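You operate a simulated robot arm through the tools that you are given. There is no shell and no other tool.

You run a simulated robot arm. Do the job below in one go: nothing can be reset, and whatever is moved stays where it is left.

JOB
Stop the generator and set the console to the green ticket.
Fine: black button first; then weld, cool, power and head; start nothing; mode and key stay as they are.

It is judged by the outcome, as a careful person would: the job done as asked, and still so three seconds after it is handed in. It fails if anything else is knocked over, pushed out of place, dropped, spilled or broken.

ROBOT AND FRAMES
A 6-joint arm with a three-finger gripper, fixed in place. Base frame: the origin is on the floor under the middle of its stand, x ahead of it, y to its left, z up. Readings come in mm, degrees, newtons and seconds.
It reaches about 1213 mm from its shoulder. Its first joint turns from -166.0 to 166.0 degrees. Payload 4.89 kg.
The tool frame sits at the grasp point between the pads (the TCP): z along the fingers, y along the line on which they close. The tips reach 30 mm beyond it. The gripper opens to 164 mm; its body begins 125 mm behind the TCP.
Orientation is told as [roll, pitch, yaw] about the base's x, y, z axes, in that order, counted from this pose: with the fingers straight down and closing along the base's y, the tool's x points along the base's -x, its y along +y and its z along -z.

CONTROLS
- The arm moves only by the tool drive_tool. Its argument "rows" is a list that holds one entry, the list of rows, each a list of 7 numbers: the shift along the tool's x, y, z in mm, then the turn, a rotation vector about the tool's x, y, z in degrees, then the finger opening in mm, from 0 to 164. In form: [[[dx, dy, dz, wx, wy, wz, claw], ...]]. A call has 1 to 20 rows; each row shifts and turns the commanded pose from where the row before left it, along the tool's axes as they then stand. A row lasts 0.2 s, in which the tool goes at most 50 mm and 8.6 degrees; a call with a longer step from one row to the next is refused whole, and so is a gripper value outside its range. Where a pose cannot be reached the arm comes as near as it can. A force on the tool above 40 N (or 10 N above the force at the start of the call, whichever is more), or a blocked arm, ends the call early, and 0.2 s more pass. The fingers move at their own pace (about 108 mm/s each) and stop on an object; they squeeze with about 21 N. The grip force told is the motor's: it shows also when the fingers shut on nothing. Time passes only in rows, and 0.2 s behind the last, so rows that do not move let the fingers close. The reply holds the time, the measured pose of the TCP, the force on the tool along the base axes, the opening and the grip force, in the units named above and with some noise, with the torque about the TCP (base axes, N m) and any sound that the robot's microphone picked up.
- Cameras (640 x 400 px; columns grow to the right, rows downward): "scene" is fixed at [34.4, -649.6, 1665]; the picture's right is [0.89, -0.46, 0.00], its down [-0.23, -0.45, -0.86] and it looks along [0.40, 0.77, -0.50] (base axes); focal length 343 px, centre (320, 200). "wrist" rides on the gripper at [76, -2, -152] in the tool frame; the picture's right is [0.02, 1.00, 0.00], its down [-0.88, 0.02, -0.47] and it looks along [-0.47, 0.01, 0.88] (tool axes); focal length 247 px, centre (320, 200). There is no depth. A picture from a camera that has moved, and an enlarged one, comes with that camera's place and axes in the base frame and with its lens. The place of the scene camera against the robot may be out by one fixed shift of up to 25 mm in any direction.
- get_image(camera): a new picture of that camera. No time passes.
- slide_trunk(by): moves the trunk up (or, below 0, down) by that many mm; the arm rides with it, the base frame stays. It gives what a move gives, with no picture.
- close_up(camera, box): a new picture of the part [left, top, right, bottom] of that camera's present view, enlarged. No time passes.
- hand_in(): hands the job in; it is judged then, once.

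Nothing tells you positions but the pictures and the camera data. Unless the task says otherwise, let go and move clear before handing in.

The tools are called after "Request:" as a command line: name --argument value ..., lists and objects as JSON in quotes. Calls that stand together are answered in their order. drive_tool: Moves the arm, as the interface text tells. Its arguments: {"type":"object","properties":{"rows":{"type":"array","items":{"type":"array","items":{"type":"array","items":{"type":"number"}}}}},"required":["rows"]} The other tools are called the same way: slide_trunk (by) moves the trunk up or down; get_image (camera) takes a picture; close_up (camera, box) takes an enlarged picture of a part of a camera's view; hand_in () hands the job in.

At the start:

```text
time: 0.0
position: [573.2, 403.7, 1385.2]
tcp_rot: [-0.1, -0.1, 0.0]
force: [-0.1, 0.5, -0.2]
moment: [-0.02, 0.01, 0.01]
grip_width: 163.8
grasp_force: 0.1
trunk travel left (down, up): [-175.0, 215.0]
```

scene: 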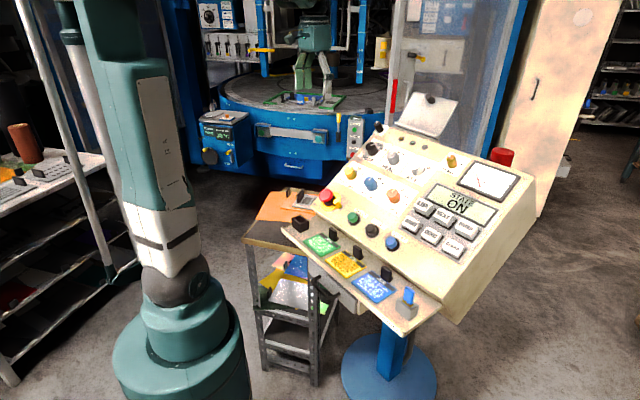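
wrist: 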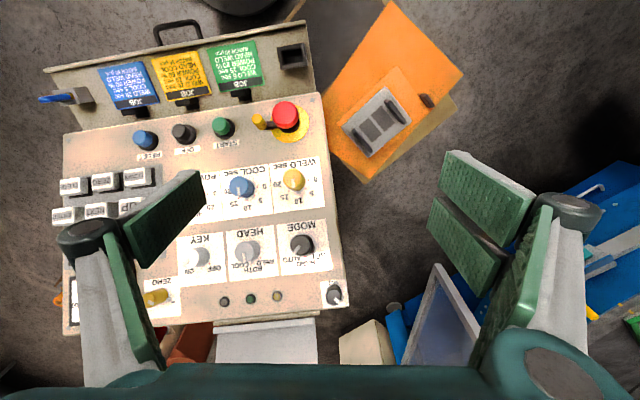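

I see a sloped console with three job tickets (green, yellow, blue), knobs for weld, cool, power, head, mode and key, and three push buttons. I'll take enlarged pictures before moving.

Request:
close_up --camera "scene" --box '[280, 120, 440, 220]'

Request:
close_up --camera "scene" --box '[280, 190, 440, 310]'

Request:
close_up --camera "wrist" --box '[180, 140, 360, 320]'

Request:
close_up --camera "wrist" --box '[90, 20, 320, 160]'

Request:
close_up --camera "scene" --box '[400, 140, 540, 270]'

```text
4.00 times, centred on (360, 170) of scene
camera zoom: at [34.4, -649.6, 1665.0], right [0.89, -0.46, 0.0], down [-0.23, -0.45, -0.86], along [0.4, 0.77, -0.5], focal length 1371 px, centre (160, 320)
```

zoom: 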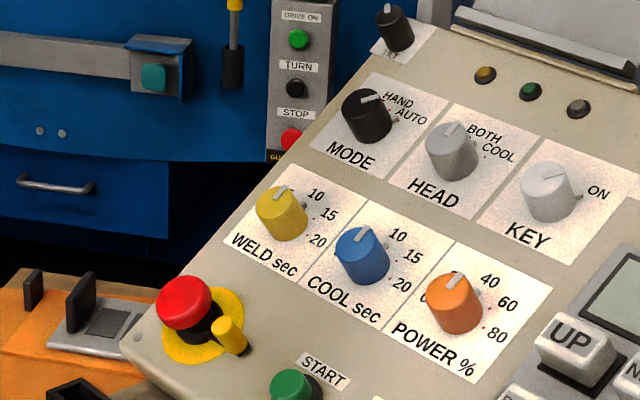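

```text
3.33 times, centred on (360, 250) of scene
camera zoom: at [34.4, -649.6, 1665.0], right [0.89, -0.46, 0.0], down [-0.23, -0.45, -0.86], along [0.4, 0.77, -0.5], focal length 1142 px, centre (187, 33)
```

zoom: 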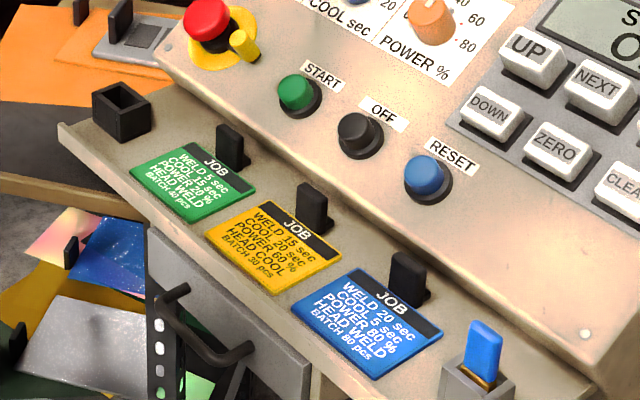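

```text
2.22 times, centred on (270, 230) of wrist
camera zoom: at [496.4, 401.3, 1537.4], right [-0.02, 1.0, 0.0], down [0.88, 0.02, 0.47], along [0.47, 0.01, -0.88], focal length 549 px, centre (431, 133)
```

zoom: 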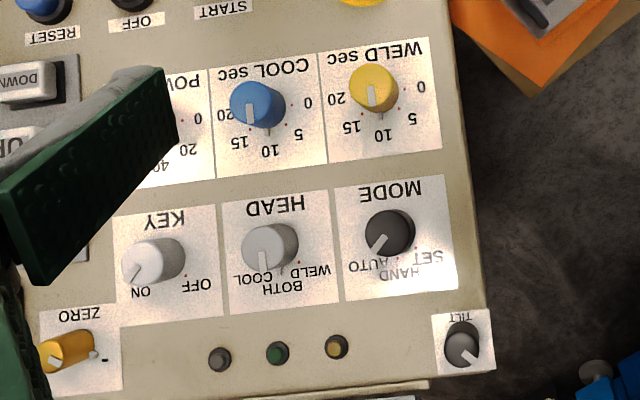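

```text
2.78 times, centred on (205, 90) of wrist
camera zoom: at [496.4, 401.3, 1537.4], right [-0.02, 1.0, 0.0], down [0.88, 0.02, 0.47], along [0.47, 0.01, -0.88], focal length 687 px, centre (640, 506)
```

zoom: 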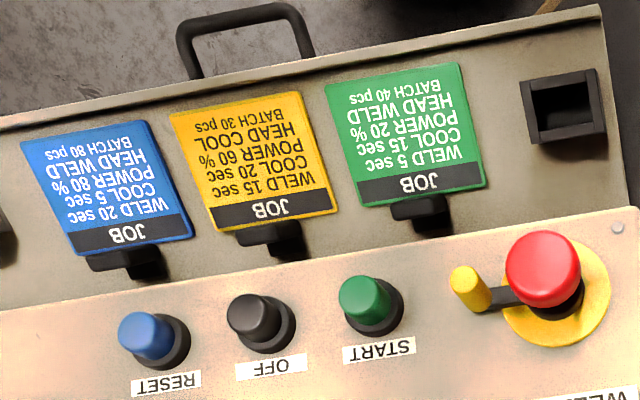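

```text
3.08 times, centred on (470, 205) of scene
camera zoom: at [34.4, -649.6, 1665.0], right [0.89, -0.46, 0.0], down [-0.23, -0.45, -0.86], along [0.4, 0.77, -0.5], focal length 1054 px, centre (-142, 185)
```

zoom: 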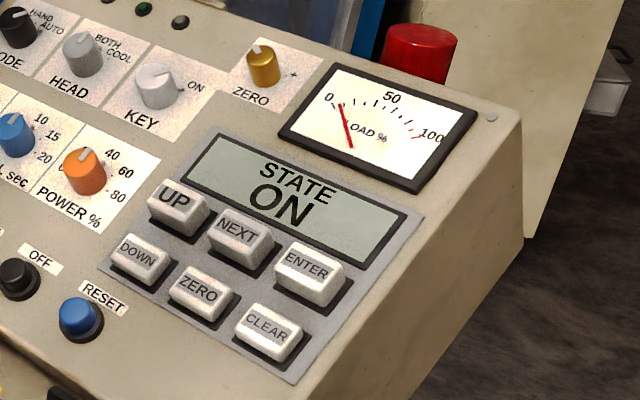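

The panel slopes up away from the robot, with its buttons near [620, 100, 1000]. The green ticket reads WELD 5, COOL 15, POWER 20 and HEAD WELD. I'll shift sideways, well above the console, for a second wrist view to triangulate from.

Request:
drive_tool --rows '[[[0, -40, 0, 0, 0, 0, 164], [0, -40, 0, 0, 0, 0, 164], [0, -40, 0, 0, 0, 0, 164], [0, -40, 0, 0, 0, 0, 164], [0, -40, 0, 0, 0, 0, 164], [0, 0, 0, 0, 0, 0, 164]]]'

Request:
get_image --camera "wrist"

Request:
close_up --camera "wrist" --box '[220, 130, 400, 270]'

Request:
close_up --camera "wrist" --box '[360, 130, 460, 270]'

```text
time: 1.4
position: [573.1, 203.6, 1384.7]
tcp_rot: [0.0, 0.0, 0.0]
force: [-0.8, -0.6, 0.1]
moment: [0.07, -0.05, -0.01]
grip_width: 164.1
grasp_force: 0.0
trunk travel left (down, up): [-175.0, 215.0]
```

```text
taken
camera wrist: at [496.5, 202.0, 1538.2], right [-0.02, 1.0, 0.0], down [0.88, 0.02, 0.47], along [0.47, 0.01, -0.88], focal length 247 px, centre (320, 200)
```

wrist: 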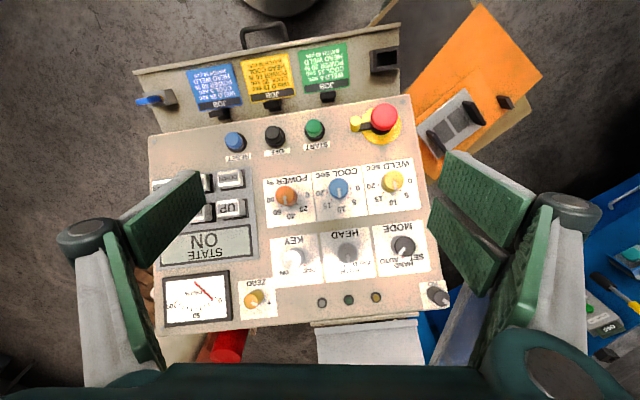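

```text
2.86 times, centred on (310, 200) of wrist
camera zoom: at [496.5, 202.0, 1538.2], right [-0.02, 1.0, 0.0], down [0.88, 0.02, 0.47], along [0.47, 0.01, -0.88], focal length 706 px, centre (349, 200)
```

zoom: 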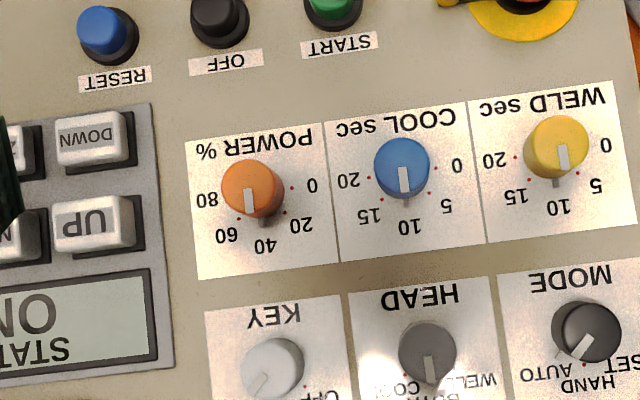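

```text
2.86 times, centred on (410, 200) of wrist
camera zoom: at [496.5, 202.0, 1538.2], right [-0.02, 1.0, 0.0], down [0.88, 0.02, 0.47], along [0.47, 0.01, -0.88], focal length 706 px, centre (63, 200)
```

zoom: 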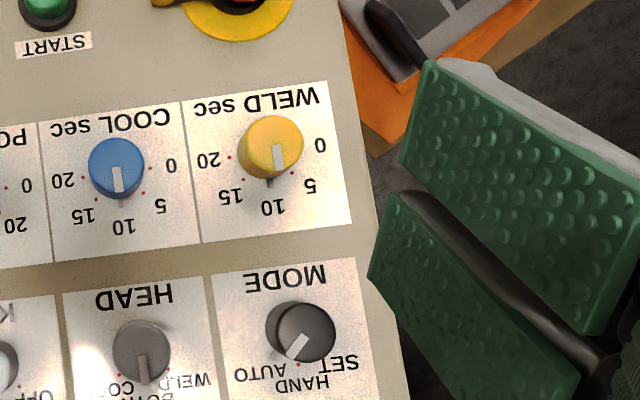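

From this view the pointers are at WELD 10, COOL 10, POWER 40 and HEAD BOTH. I'm taking enlarged pictures of reference points so I can fix the panel plane precisely.

Request:
close_up --camera "wrist" --box '[360, 80, 440, 130]'

Request:
close_up --camera "wrist" --box '[210, 110, 340, 190]'

Request:
close_up --camera "wrist" --box '[255, 160, 345, 230]'

Request:
close_up --camera "wrist" --box '[350, 150, 440, 220]'

Request:
close_up --camera "wrist" --box '[260, 220, 350, 310]'

Request:
close_up --camera "wrist" --box '[340, 220, 450, 310]'

Request:
close_up --camera "wrist" --box '[150, 250, 280, 340]'

```text
8.00 times, centred on (400, 105) of wrist
camera zoom: at [496.5, 202.0, 1538.2], right [-0.02, 1.0, 0.0], down [0.88, 0.02, 0.47], along [0.47, 0.01, -0.88], focal length 1976 px, centre (-320, 960)
```

zoom: 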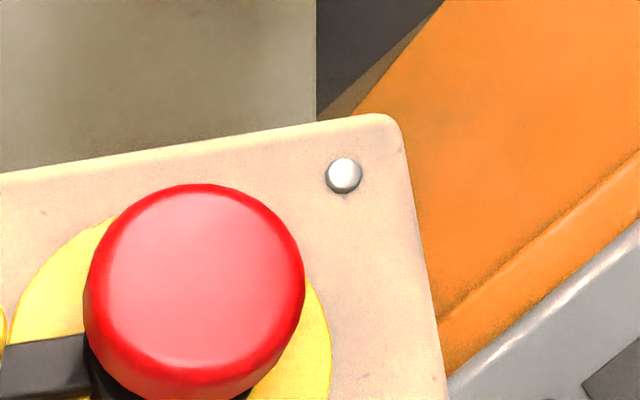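

```text
4.92 times, centred on (275, 150) of wrist
camera zoom: at [496.5, 202.0, 1538.2], right [-0.02, 1.0, 0.0], down [0.88, 0.02, 0.47], along [0.47, 0.01, -0.88], focal length 1216 px, centre (542, 446)
```

zoom: 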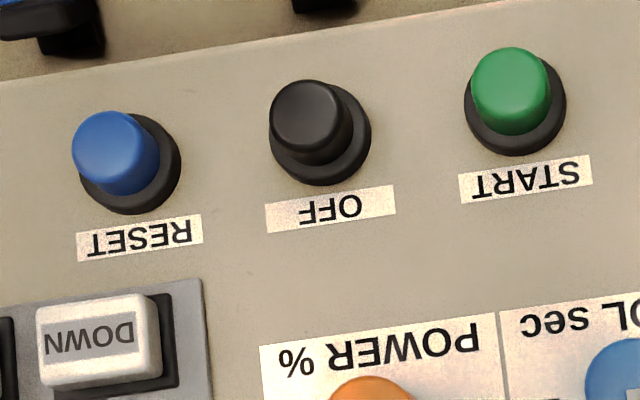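

```text
5.71 times, centred on (300, 195) of wrist
camera zoom: at [496.5, 202.0, 1538.2], right [-0.02, 1.0, 0.0], down [0.88, 0.02, 0.47], along [0.47, 0.01, -0.88], focal length 1411 px, centre (434, 229)
```

zoom: 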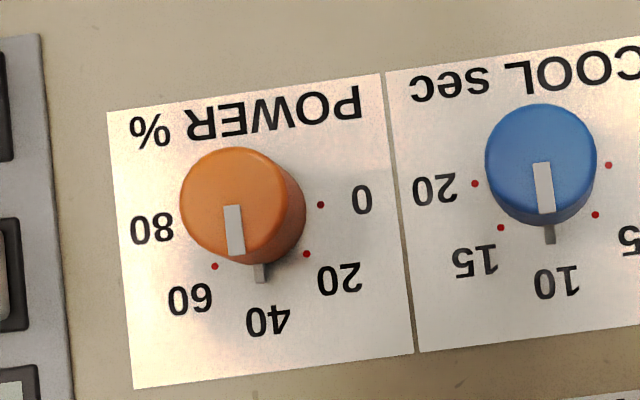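

```text
5.71 times, centred on (395, 185) of wrist
camera zoom: at [496.5, 202.0, 1538.2], right [-0.02, 1.0, 0.0], down [0.88, 0.02, 0.47], along [0.47, 0.01, -0.88], focal length 1411 px, centre (-109, 286)
```

zoom: 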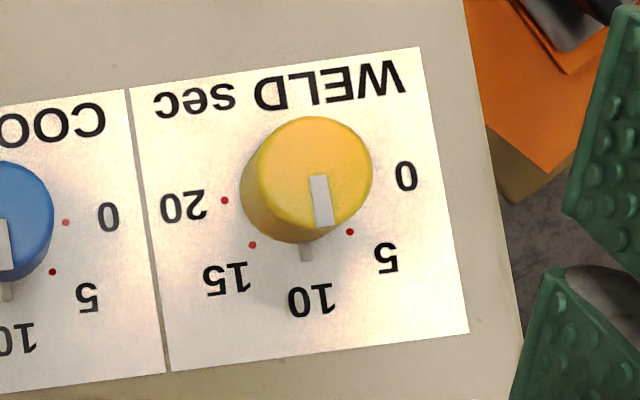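

```text
4.44 times, centred on (305, 265) of wrist
camera zoom: at [496.5, 202.0, 1538.2], right [-0.02, 1.0, 0.0], down [0.88, 0.02, 0.47], along [0.47, 0.01, -0.88], focal length 1098 px, centre (387, -89)
```

zoom: 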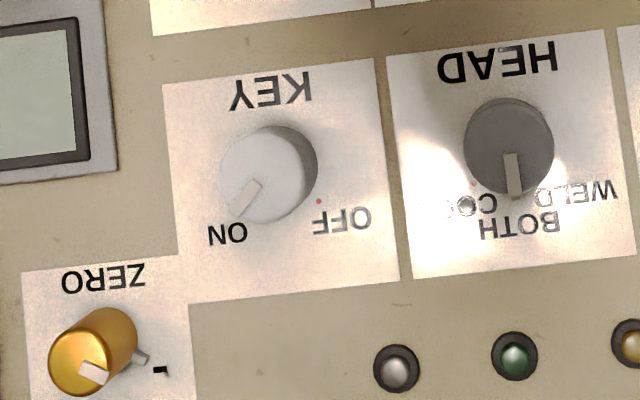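

```text
4.44 times, centred on (395, 265) of wrist
camera zoom: at [496.5, 202.0, 1538.2], right [-0.02, 1.0, 0.0], down [0.88, 0.02, 0.47], along [0.47, 0.01, -0.88], focal length 1098 px, centre (-13, -89)
```

zoom: 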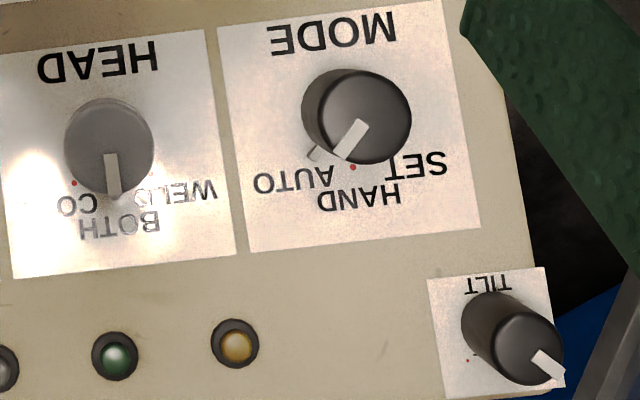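

```text
4.44 times, centred on (215, 295) of wrist
camera zoom: at [496.5, 202.0, 1538.2], right [-0.02, 1.0, 0.0], down [0.88, 0.02, 0.47], along [0.47, 0.01, -0.88], focal length 1098 px, centre (787, -222)
```

zoom: 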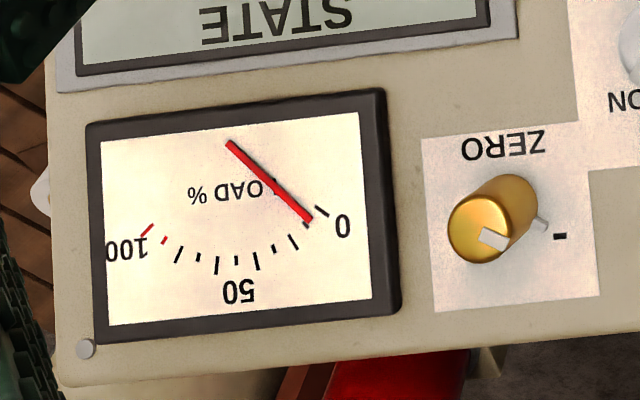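

The dial marks are 45° apart, and each dial is now at its middle mark. I'll take a third view from further right to settle the panel's plane.

Request:
drive_tool --rows '[[[0, -40, 0, 0, 0, 0, 164], [0, -40, 0, 0, 0, 0, 164], [0, -40, 0, 0, 0, 0, 164], [0, 0, 0, 0, 0, 0, 164], [0, 0, 0, 0, 0, 0, 164]]]'

Request:
get_image --camera "wrist"

Request:
close_up --camera "wrist" --box '[420, 80, 500, 130]'

Request:
close_up --camera "wrist" --box '[200, 250, 330, 340]'

Request:
close_up --camera "wrist" --box '[265, 110, 395, 190]'

Request:
close_up --camera "wrist" --box '[310, 160, 400, 230]'

Request:
close_up --camera "wrist" --box '[310, 220, 420, 310]'

Request:
close_up --camera "wrist" --box '[390, 150, 480, 220]'

```text
time: 2.6
position: [574.1, 81.0, 1383.9]
tcp_rot: [0.0, 0.0, 0.0]
force: [0.4, 0.1, 1.0]
moment: [0.17, -0.03, -0.02]
grip_width: 164.2
grasp_force: 0.0
trunk travel left (down, up): [-175.0, 215.0]
```

```text
taken
camera wrist: at [497.6, 80.2, 1536.5], right [-0.02, 1.0, 0.0], down [0.88, 0.02, 0.47], along [0.47, 0.01, -0.88], focal length 247 px, centre (320, 200)
```

wrist: 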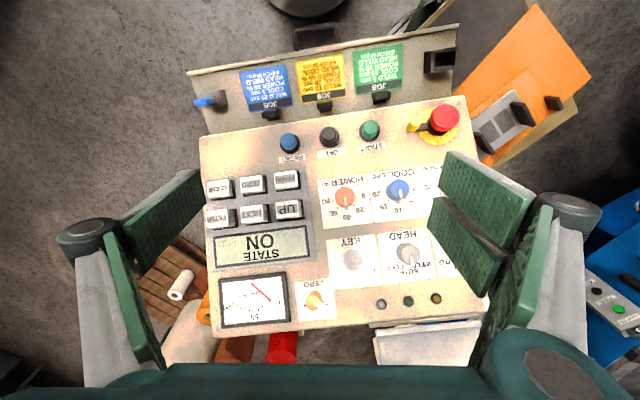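

```text
8.00 times, centred on (460, 105) of wrist
camera zoom: at [497.6, 80.2, 1536.5], right [-0.02, 1.0, 0.0], down [0.88, 0.02, 0.47], along [0.47, 0.01, -0.88], focal length 1976 px, centre (-800, 960)
```

zoom: 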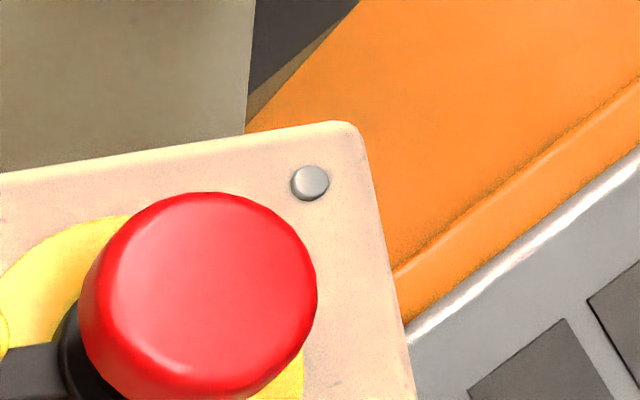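

```text
4.44 times, centred on (265, 295) of wrist
camera zoom: at [497.6, 80.2, 1536.5], right [-0.02, 1.0, 0.0], down [0.88, 0.02, 0.47], along [0.47, 0.01, -0.88], focal length 1098 px, centre (564, -222)
```

zoom: 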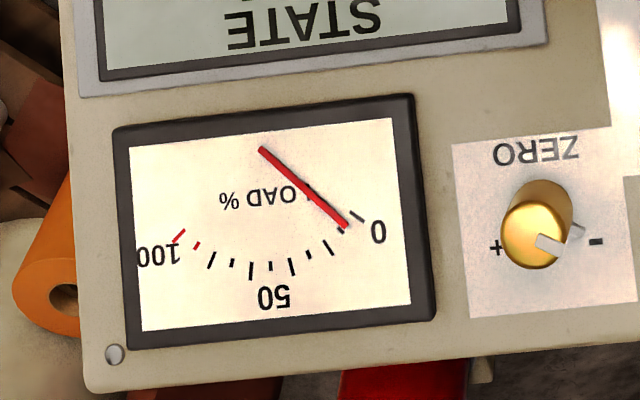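

```text
4.92 times, centred on (330, 150) of wrist
camera zoom: at [497.6, 80.2, 1536.5], right [-0.02, 1.0, 0.0], down [0.88, 0.02, 0.47], along [0.47, 0.01, -0.88], focal length 1216 px, centre (271, 446)
```

zoom: 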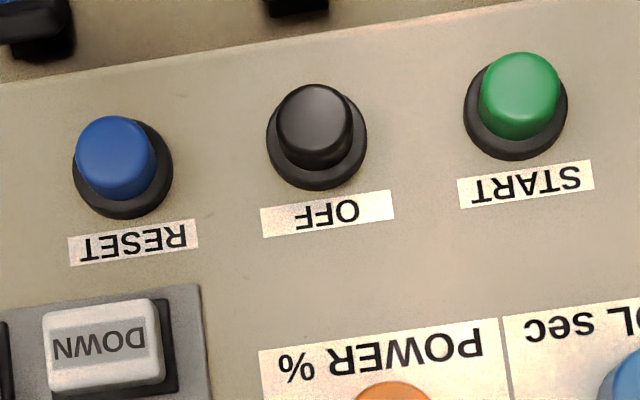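

```text
5.71 times, centred on (355, 195) of wrist
camera zoom: at [497.6, 80.2, 1536.5], right [-0.02, 1.0, 0.0], down [0.88, 0.02, 0.47], along [0.47, 0.01, -0.88], focal length 1411 px, centre (120, 229)
```

zoom: 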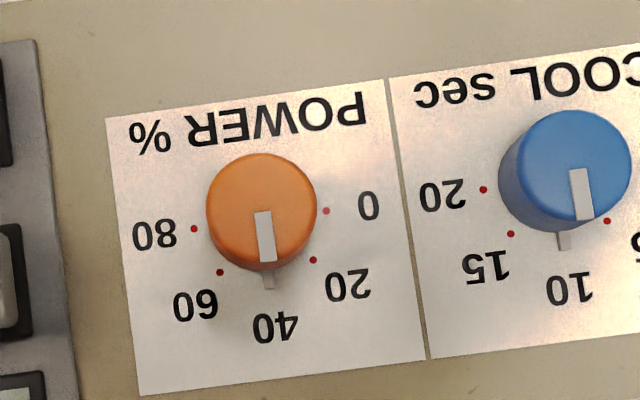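

```text
4.44 times, centred on (365, 265) of wrist
camera zoom: at [497.6, 80.2, 1536.5], right [-0.02, 1.0, 0.0], down [0.88, 0.02, 0.47], along [0.47, 0.01, -0.88], focal length 1098 px, centre (120, -89)
```

zoom: 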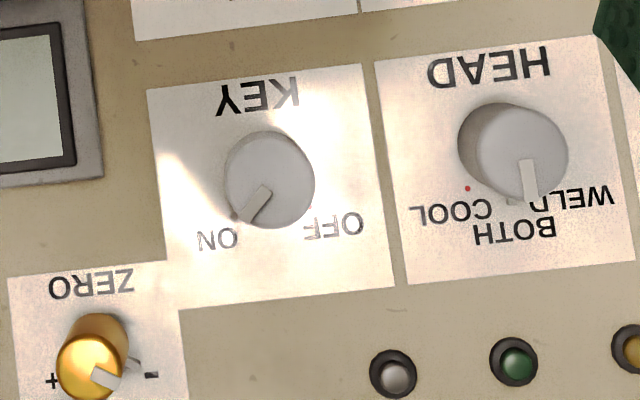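

```text
5.71 times, centred on (435, 185) of wrist
camera zoom: at [497.6, 80.2, 1536.5], right [-0.02, 1.0, 0.0], down [0.88, 0.02, 0.47], along [0.47, 0.01, -0.88], focal length 1411 px, centre (-337, 286)
```

zoom: 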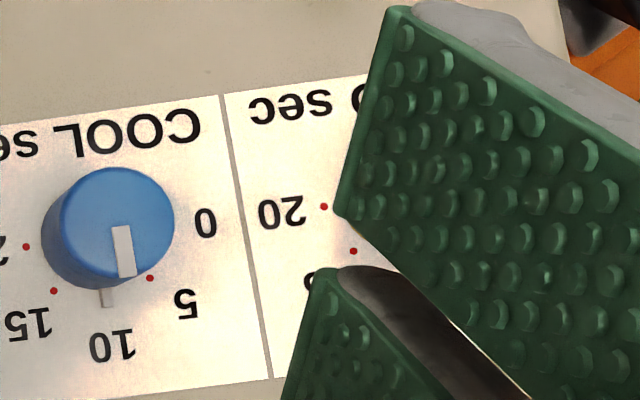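

The panel slopes about 35° and is turned about 10°. COOL's base is near [727, 247, 1060], the knobs are 110 mm apart, and the black OFF cap is near [620, 102, 1006]. Next I'll turn the tool square to the panel while high up and close the fingers to see the shape of the tip.

Request:
drive_tool --rows '[[[0, 0, 0, 0, 0, -5, 0], [0, 0, 0, 0, 0, -5, 0], [0, 0, 0, 0, -7, 0, 0], [0, 0, 0, 0, -7, 0, 0], [0, 0, 0, 0, -7, 0, 0], [0, 0, 0, 0, -7, 0, 0], [0, 0, 0, 0, -7, 0, 0], [0, 0, 0, 0, 0, 0, 0]]]'

Request:
get_image --camera "wrist"

Request:
get_image --camera "scene"

```text
time: 4.4
position: [572.9, 83.5, 1384.1]
tcp_rot: [0.1, -35.1, 10.0]
force: [-0.2, 0.1, -0.6]
moment: [-0.01, -0.04, 0.01]
grip_width: 0.3
grasp_force: 21.3
trunk travel left (down, up): [-175.0, 215.0]
```

```text
taken
camera wrist: at [425.2, 54.9, 1465.4], right [-0.19, 0.98, -0.01], down [0.44, 0.1, 0.89], along [0.88, 0.17, -0.45], focal length 247 px, centre (320, 200)
```

wrist: 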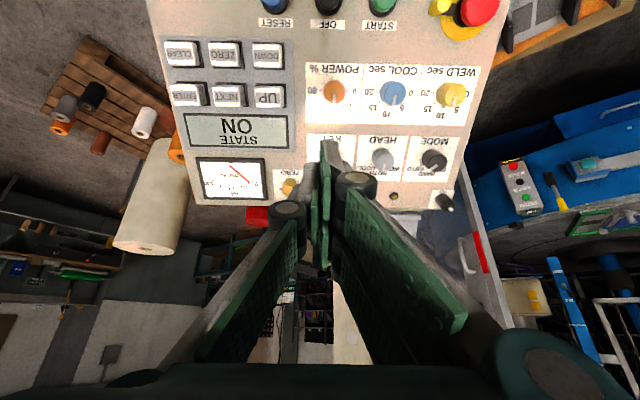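

```text
taken
```

scene: 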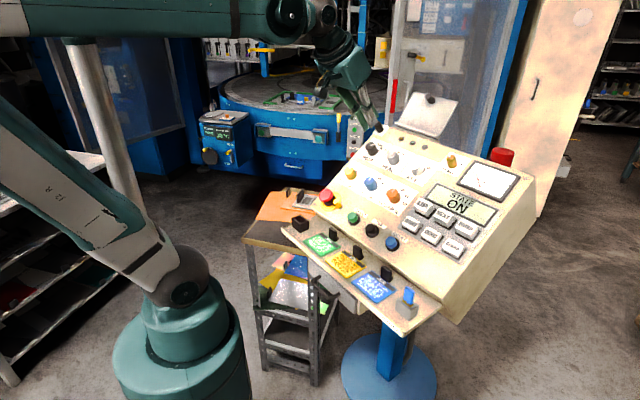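

The tool is now square to the panel. I'll look closely at the closed fingertips before pressing anything.

Request:
close_up --camera "wrist" --box '[240, 110, 440, 290]'

Request:
close_up --camera "scene" --box '[290, 20, 410, 140]'

```text
2.22 times, centred on (340, 200) of wrist
camera zoom: at [425.2, 54.9, 1465.4], right [-0.19, 0.98, -0.01], down [0.44, 0.1, 0.89], along [0.88, 0.17, -0.45], focal length 549 px, centre (276, 200)
```

zoom: 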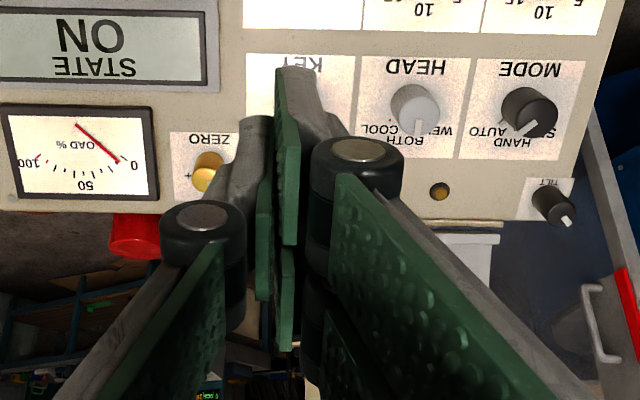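

```text
3.33 times, centred on (350, 80) of scene
camera zoom: at [34.4, -649.6, 1665.0], right [0.89, -0.46, 0.0], down [-0.23, -0.45, -0.86], along [0.4, 0.77, -0.5], focal length 1142 px, centre (220, 600)
```

zoom: 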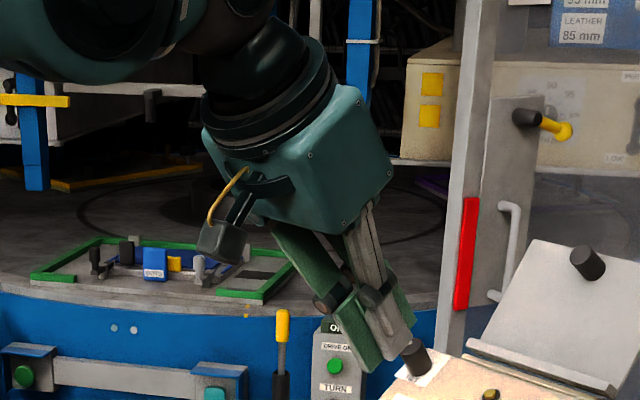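

The gripper has one thumb opposite two fingers, and closed they make a compact blunt tip. I'm moving down to a standoff about 120 mm above the black OFF button, square to the panel.

Request:
drive_tool --rows '[[[29.4, 1.65, 31.3, 0, 0, 0, 0], [29.4, 1.65, 31.3, 0, 0, 0, 0], [29.4, 1.65, 31.3, 0, 0, 0, 0], [29.4, 1.65, 31.3, 0, 0, 0, 0], [29.4, 1.65, 31.3, 0, 0, 0, 0], [29.4, 1.65, 31.3, 0, 0, 0, 0], [0, 0, 0, 0, 0, 0, 0]]]'

Request:
get_image --camera "wrist"

Request:
get_image --camera "scene"

Request:
close_up --camera "wrist" --box '[240, 60, 400, 200]'

```text
time: 6.0
position: [533.7, 87.2, 1132.0]
tcp_rot: [0.0, -35.0, 10.1]
force: [0.9, 0.1, -0.3]
moment: [0.0, 0.03, 0.04]
grip_width: 0.0
grasp_force: 21.0
trunk travel left (down, up): [-175.0, 215.0]
```

```text
taken
camera wrist: at [385.9, 59.7, 1212.7], right [-0.19, 0.98, -0.01], down [0.44, 0.1, 0.89], along [0.88, 0.17, -0.45], focal length 247 px, centre (320, 200)
```

wrist: 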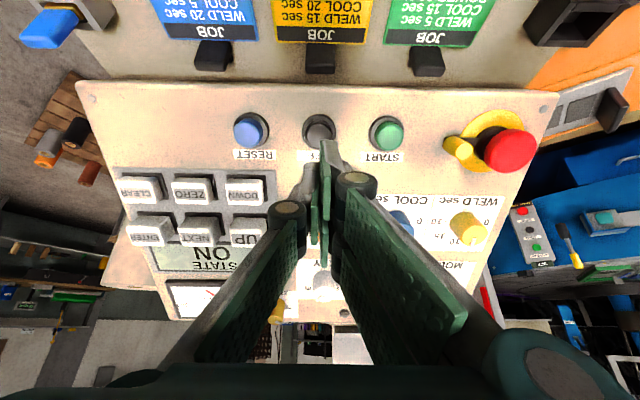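

```text
taken
```

scene: 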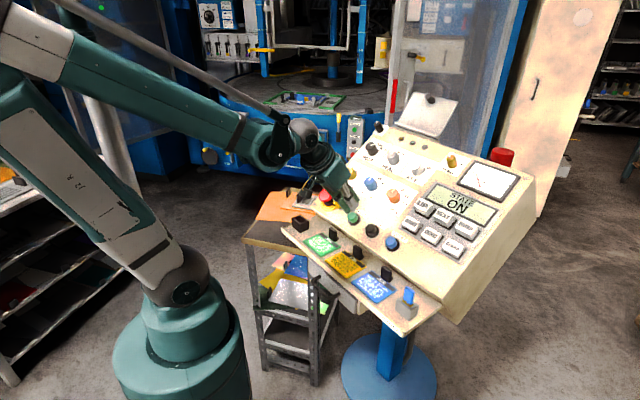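

```text
2.86 times, centred on (320, 130) of wrist
camera zoom: at [385.9, 59.7, 1212.7], right [-0.19, 0.98, -0.01], down [0.44, 0.1, 0.89], along [0.88, 0.17, -0.45], focal length 706 px, centre (320, 400)
```

zoom: 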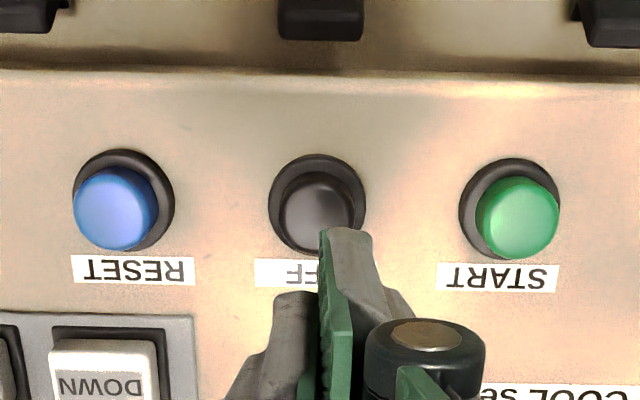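

The black OFF cap triangulates to about [622, 101, 997] and stands about 22 mm above the panel. I'm moving in to about 15 mm short of it, with a small sideways correction.

Request:
drive_tool --rows '[[[1, -0.45, 29.1, 0, 0, 0, 0], [1, -0.45, 29.1, 0, 0, 0, 0], [1, -0.45, 29.1, 0, 0, 0, 0], [1, -0.45, 29.1, 0, 0, 0, 0], [0, 0, 0, 0, 0, 0, 0], [0, 0, 0, 0, 0, 0, 0]]]'

Request:
get_image --camera "wrist"

Request:
close_up --camera "wrist" --box '[240, 80, 400, 220]'

Request:
close_up --camera "scene" --box '[310, 150, 430, 270]'

```text
time: 7.4
position: [599.2, 95.1, 1031.6]
tcp_rot: [0.0, -35.0, 10.0]
force: [0.0, -0.5, 0.3]
moment: [-0.05, 0.07, 0.01]
grip_width: 0.0
grasp_force: 20.9
trunk travel left (down, up): [-175.0, 215.0]
```

```text
taken
camera wrist: at [451.2, 67.2, 1112.1], right [-0.19, 0.98, -0.01], down [0.44, 0.1, 0.89], along [0.88, 0.17, -0.45], focal length 247 px, centre (320, 200)
```

wrist: 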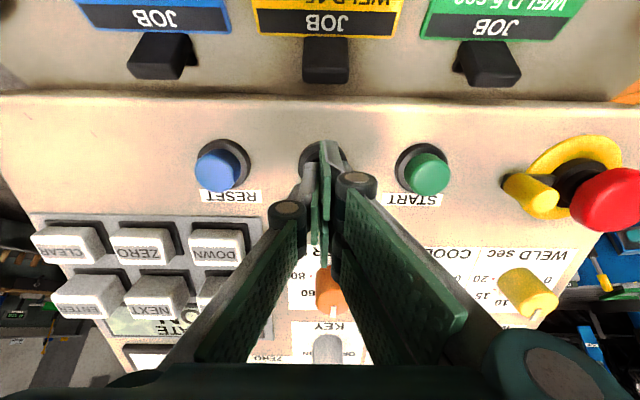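

```text
2.86 times, centred on (320, 150) of wrist
camera zoom: at [451.2, 67.2, 1112.1], right [-0.19, 0.98, -0.01], down [0.44, 0.1, 0.89], along [0.88, 0.17, -0.45], focal length 706 px, centre (320, 343)
```

zoom: 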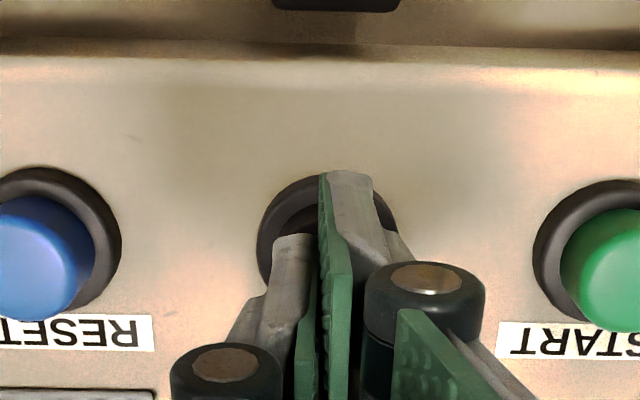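

```text
3.33 times, centred on (370, 210) of scene
camera zoom: at [34.4, -649.6, 1665.0], right [0.89, -0.46, 0.0], down [-0.23, -0.45, -0.86], along [0.4, 0.77, -0.5], focal length 1142 px, centre (153, 167)
```

zoom: 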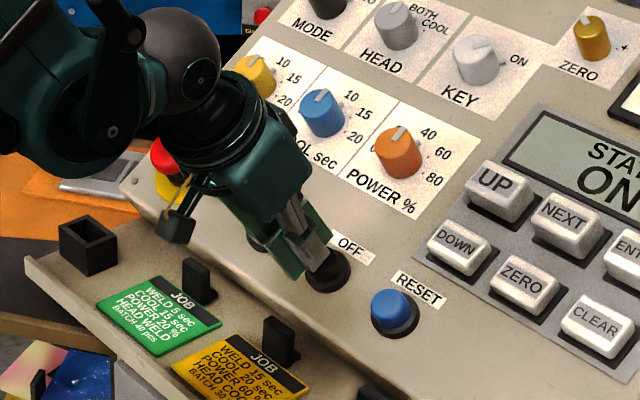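

The tip is centred over the black OFF button, about 11 mm short of contact. I'm pressing gently in small steps now.

Request:
drive_tool --rows '[[[0, 1.5, 5, 0, 0, 0, 0], [0, 0, 4, 0, 0, 0, 0], [0, 0, 3, 0, 0, 0, 0], [0, 0, 2, 0, 0, 0, 0], [0, 0, 2, 0, 0, 0, 0], [0, 0, 0, 0, 0, 0, 0]]]'

Request:
close_up --camera "scene" --box '[310, 150, 510, 270]'

Request:
close_up --camera "wrist" --box '[240, 80, 400, 220]'

```text
time: 8.8
position: [607.7, 98.3, 1019.3]
tcp_rot: [0.0, -35.0, 10.0]
force: [-3.8, 0.7, 2.1]
moment: [0.01, 0.01, 0.0]
grip_width: 5.9
grasp_force: 45.3
trunk travel left (down, up): [-175.0, 215.0]
heard: click
```

```text
3.20 times, centred on (410, 210) of scene
camera zoom: at [34.4, -649.6, 1665.0], right [0.89, -0.46, 0.0], down [-0.23, -0.45, -0.86], along [0.4, 0.77, -0.5], focal length 1097 px, centre (32, 168)
```

zoom: 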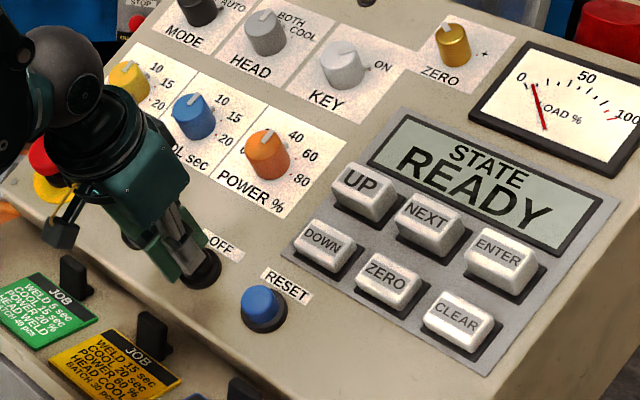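

```text
2.86 times, centred on (320, 150) of wrist
camera zoom: at [459.9, 70.3, 1099.9], right [-0.19, 0.98, -0.01], down [0.44, 0.1, 0.89], along [0.88, 0.17, -0.45], focal length 706 px, centre (320, 343)
```

zoom: 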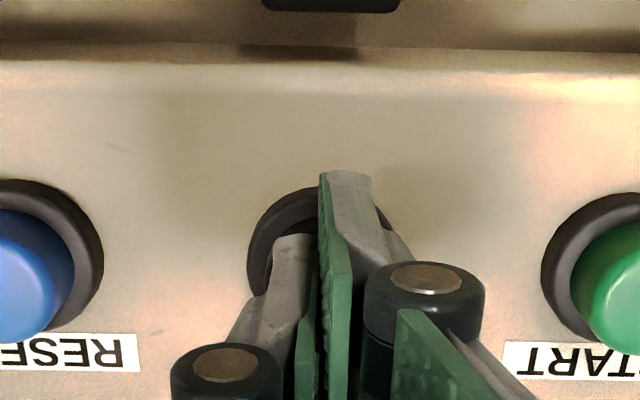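

I heard a click and the display went from ON to READY, so the generator is stopped. I'm backing off along the normal, then moving over to the WELD knob well above the panel and opening the fingers.

Request:
drive_tool --rows '[[[0, 0, -30, 0, 0, 0, 0], [0, 0, -40, 0, 0, 0, 0], [0, 0, -50, 0, 0, 0, 80], [-20.1, 33.7, 2.6, 0, 0, 0, 80], [-20.1, 33.7, 2.6, 0, 0, 0, 80], [-20.1, 33.7, 2.6, 0, 0, 0, 80], [-20.1, 33.7, 2.6, 0, 0, 0, 80], [-20.1, 33.7, 2.6, 0, 0, 0, 80], [-20.1, 33.7, 2.6, 0, 0, 0, 80], [-20.1, 33.7, 2.6, 0, 0, 0, 80], [0, 0, 0, 0, 0, 0, 80], [0, 0, 0, 0, 0, 0, 80]]]'

Request:
get_image --camera "wrist"

Request:
close_up --camera "wrist" --box '[240, 60, 400, 200]'

Request:
get_image --camera "scene"

```text
time: 11.4
position: [620.6, 340.5, 1183.0]
tcp_rot: [-0.1, -35.0, 10.1]
force: [0.8, -0.4, 0.0]
moment: [-0.01, 0.05, -0.03]
grip_width: 79.9
grasp_force: 0.0
trunk travel left (down, up): [-175.0, 215.0]
```

```text
taken
camera wrist: at [472.0, 313.2, 1264.0], right [-0.19, 0.98, -0.01], down [0.44, 0.1, 0.89], along [0.88, 0.17, -0.45], focal length 247 px, centre (320, 200)
```

wrist: 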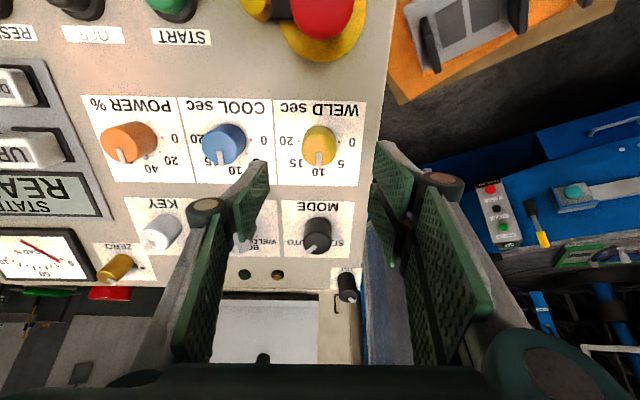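

```text
2.86 times, centred on (320, 130) of wrist
camera zoom: at [472.0, 313.2, 1264.0], right [-0.19, 0.98, -0.01], down [0.44, 0.1, 0.89], along [0.88, 0.17, -0.45], focal length 706 px, centre (320, 400)
```

zoom: 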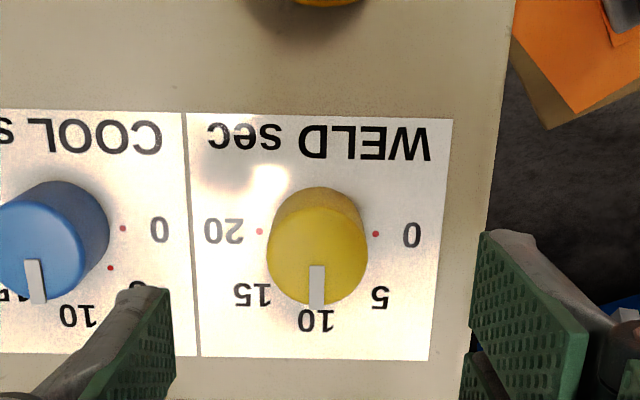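

```text
taken
```

scene: 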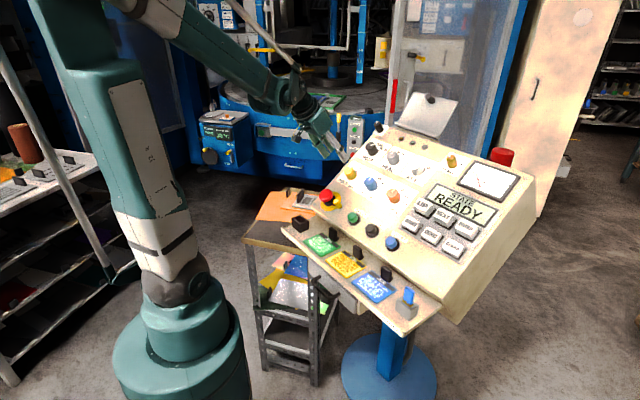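

The WELD knob's base is at [708, 355, 1060], and it's about 35 mm tall and 39 mm wide. I'm lowering to just above the knob top with the fingers open to check centring.

Request:
drive_tool --rows '[[[-0.6, -0.2, 25, 0, 0, 0, 80], [-0.6, -0.2, 25, 0, 0, 0, 80], [-0.5, -0.2, 20, 0, 0, 0, 80], [-0.5, 0, 10, 0, 0, 0, 80], [0, 0, 0, 0, 0, 0, 80], [0, 0, 0, 0, 0, 0, 80]]]'

Request:
get_image --camera "wrist"

Request:
close_up --camera "wrist" --box '[240, 90, 400, 230]'

Request:
close_up --camera "scene" --box '[290, 110, 410, 230]'

```text
time: 12.8
position: [668.9, 349.0, 1118.1]
tcp_rot: [0.0, -34.9, 10.0]
force: [-0.6, -0.3, 0.2]
moment: [0.01, 0.0, 0.03]
grip_width: 79.9
grasp_force: 0.1
trunk travel left (down, up): [-175.0, 215.0]
```

```text
taken
camera wrist: at [520.9, 321.0, 1199.6], right [-0.19, 0.98, -0.01], down [0.44, 0.1, 0.89], along [0.88, 0.17, -0.45], focal length 247 px, centre (320, 200)
```

wrist: 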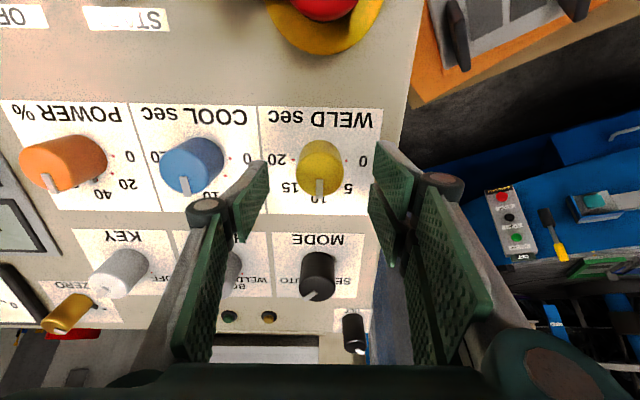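

```text
2.86 times, centred on (320, 160) of wrist
camera zoom: at [520.9, 321.0, 1199.6], right [-0.19, 0.98, -0.01], down [0.44, 0.1, 0.89], along [0.88, 0.17, -0.45], focal length 706 px, centre (320, 314)
```

zoom: 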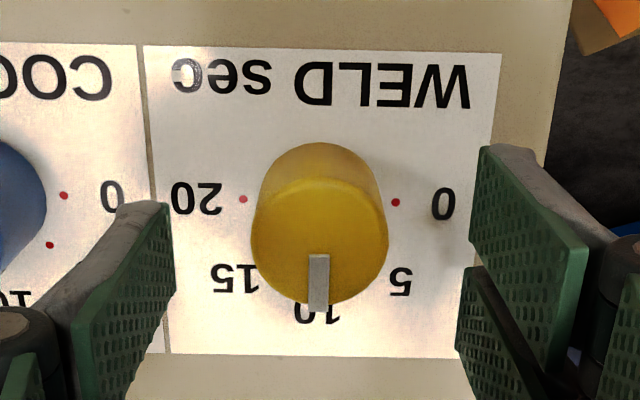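

```text
3.33 times, centred on (350, 170) of scene
camera zoom: at [34.4, -649.6, 1665.0], right [0.89, -0.46, 0.0], down [-0.23, -0.45, -0.86], along [0.4, 0.77, -0.5], focal length 1142 px, centre (220, 300)
```

zoom: 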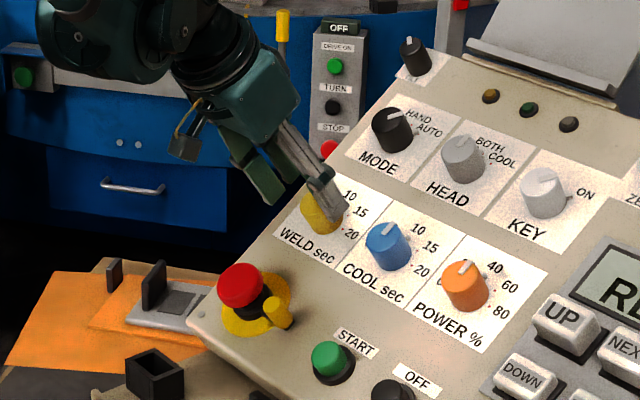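

The knob is centred between the fingers. I'm lowering 32 mm so the tips stay about 8 mm off the panel, then closing on the knob.

Request:
drive_tool --rows '[[[0, -0.3, 12, 0, 0, 0, 80], [0, 0, 10, 0, 0, 0, 80], [0, 0, 10, 0, 0, 0, 80], [0, 0, 0, 0, 0, 0, 80], [0, 0, 0, 0, 0, 0, 30], [0, 0, 0, 0, 0, 0, 30], [0, 0, 0, 0, 0, 0, 30], [0, 0, 0, 0, 0, 0, 30]]]'

Request:
close_up --camera "wrist" --box '[240, 110, 400, 250]'

Request:
close_up --camera "scene" --box '[310, 120, 410, 220]'

```text
time: 14.6
position: [688.2, 350.2, 1093.6]
tcp_rot: [0.1, -35.0, 10.1]
force: [2.3, 4.2, -0.6]
moment: [0.1, 0.02, 0.04]
grip_width: 38.7
grasp_force: 44.8
trunk travel left (down, up): [-175.0, 215.0]
```

```text
2.86 times, centred on (320, 180) of wrist
camera zoom: at [539.4, 323.6, 1174.4], right [-0.19, 0.98, -0.01], down [0.44, 0.1, 0.89], along [0.88, 0.17, -0.45], focal length 706 px, centre (320, 257)
```

zoom: 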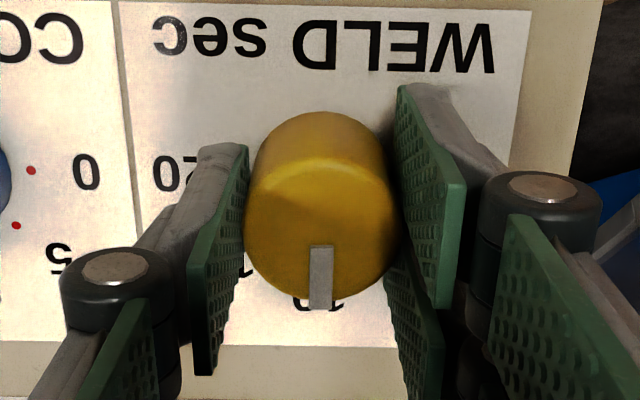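

```text
4.00 times, centred on (360, 170) of scene
camera zoom: at [34.4, -649.6, 1665.0], right [0.89, -0.46, 0.0], down [-0.23, -0.45, -0.86], along [0.4, 0.77, -0.5], focal length 1371 px, centre (160, 320)
```

zoom: 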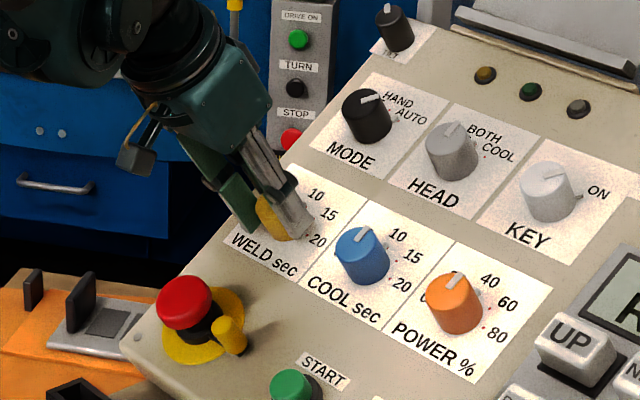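

The WELD knob is firmly gripped at 38.7 mm. I'm turning it 45° counter-clockwise as the operator sees it, from 10 to 5.

Request:
drive_tool --rows '[[[0, 0, 0, 0, 0, -7.5, 30], [0, 0, 0, 0, 0, -7.5, 30], [0, 0, 0, 0, 0, -7.5, 30], [0, 0, 0, 0, 0, -7.5, 30], [0, 0, 0, 0, 0, -7.5, 30], [0, 0, 0, 0, 0, -7.5, 30], [0, 0, 0, 0, 0, 0, 30]]]'

Request:
close_up --camera "wrist" --box '[240, 110, 400, 250]'

Request:
close_up --camera "scene" --box '[310, 120, 410, 220]'

```text
time: 16.2
position: [686.6, 349.0, 1094.5]
tcp_rot: [-26.4, -23.9, 60.8]
force: [9.3, 8.6, 19.5]
moment: [0.21, -0.57, 0.06]
grip_width: 38.7
grasp_force: 44.8
trunk travel left (down, up): [-175.0, 215.0]
```

```text
2.86 times, centred on (320, 180) of wrist
camera zoom: at [568.0, 274.1, 1188.0], right [-0.7, 0.58, -0.42], down [0.11, 0.67, 0.74], along [0.7, 0.47, -0.53], focal length 706 px, centre (320, 257)
```

zoom: 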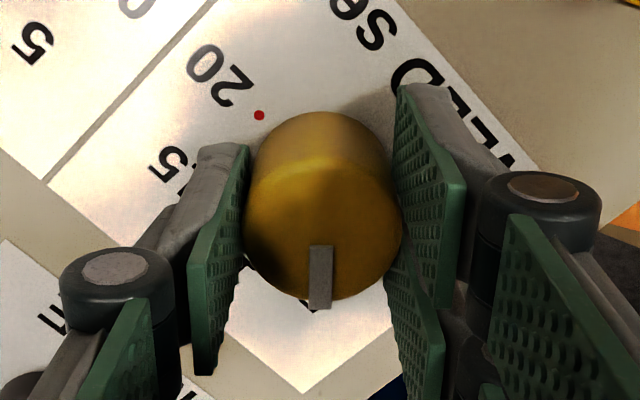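

```text
4.00 times, centred on (360, 170) of scene
camera zoom: at [34.4, -649.6, 1665.0], right [0.89, -0.46, 0.0], down [-0.23, -0.45, -0.86], along [0.4, 0.77, -0.5], focal length 1371 px, centre (160, 320)
```

zoom: 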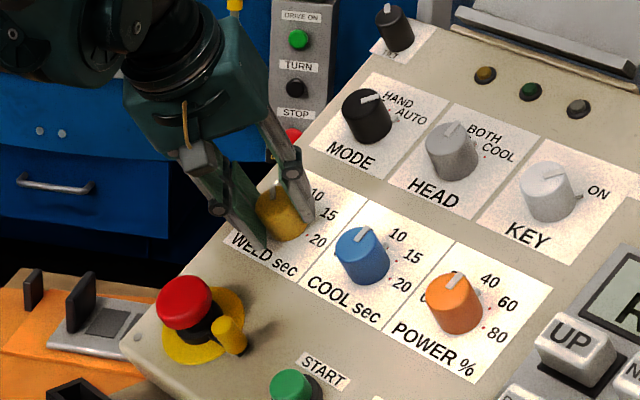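

The knob turned together with the gripper. I'm letting go, backing off along the normal and checking where the pointer sits.

Request:
drive_tool --rows '[[[0, 0, 0, 0, 0, 0, 70], [0, 0, 0, 0, 0, 0, 70], [0, 0, -15, 0, 0, 0, 70], [0, 0, -30, 0, 0, 0, 80], [0, 0, -40, 0, 0, 0, 80], [0, 0, 0, 0, 0, 0, 80]]]'

Request:
get_image --camera "wrist"

Request:
close_up --camera "wrist" --box '[260, 90, 380, 210]'

Request:
close_up --camera "scene" --box '[320, 130, 410, 210]'

```text
time: 17.6
position: [637.2, 341.3, 1160.9]
tcp_rot: [-26.5, -23.9, 60.6]
force: [-0.8, -0.4, 0.3]
moment: [0.08, -0.05, 0.02]
grip_width: 80.2
grasp_force: 0.1
trunk travel left (down, up): [-175.0, 215.0]
```

```text
taken
camera wrist: at [517.5, 264.2, 1256.1], right [-0.7, 0.58, -0.41], down [0.11, 0.67, 0.74], along [0.7, 0.47, -0.53], focal length 247 px, centre (320, 200)
```

wrist: 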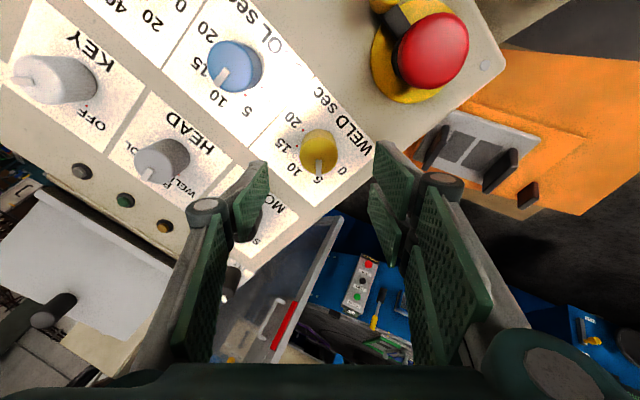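

```text
3.33 times, centred on (320, 150) of wrist
camera zoom: at [517.5, 264.2, 1256.1], right [-0.7, 0.58, -0.41], down [0.11, 0.67, 0.74], along [0.7, 0.47, -0.53], focal length 823 px, centre (320, 367)
```

zoom: 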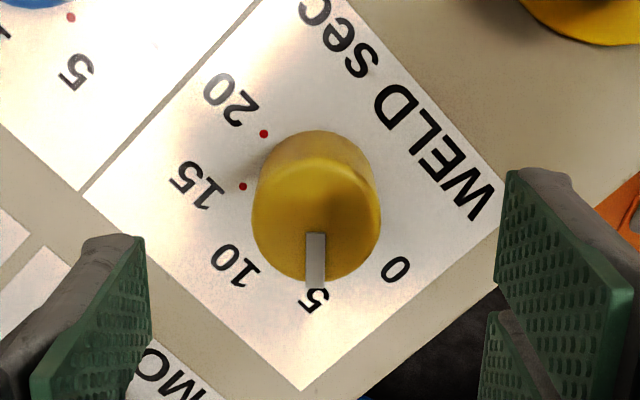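

```text
5.00 times, centred on (365, 170) of scene
camera zoom: at [34.4, -649.6, 1665.0], right [0.89, -0.46, 0.0], down [-0.23, -0.45, -0.86], along [0.4, 0.77, -0.5], focal length 1714 px, centre (95, 350)
```

zoom: 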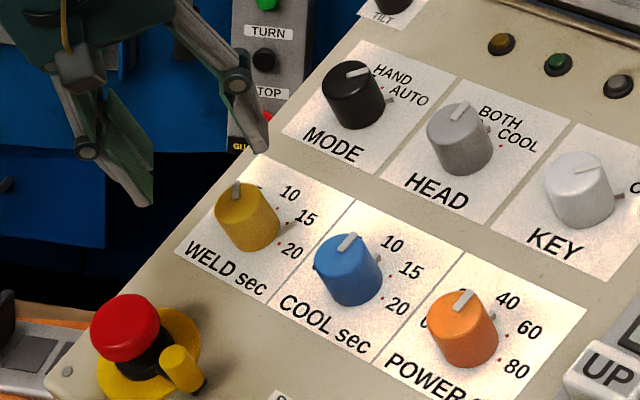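

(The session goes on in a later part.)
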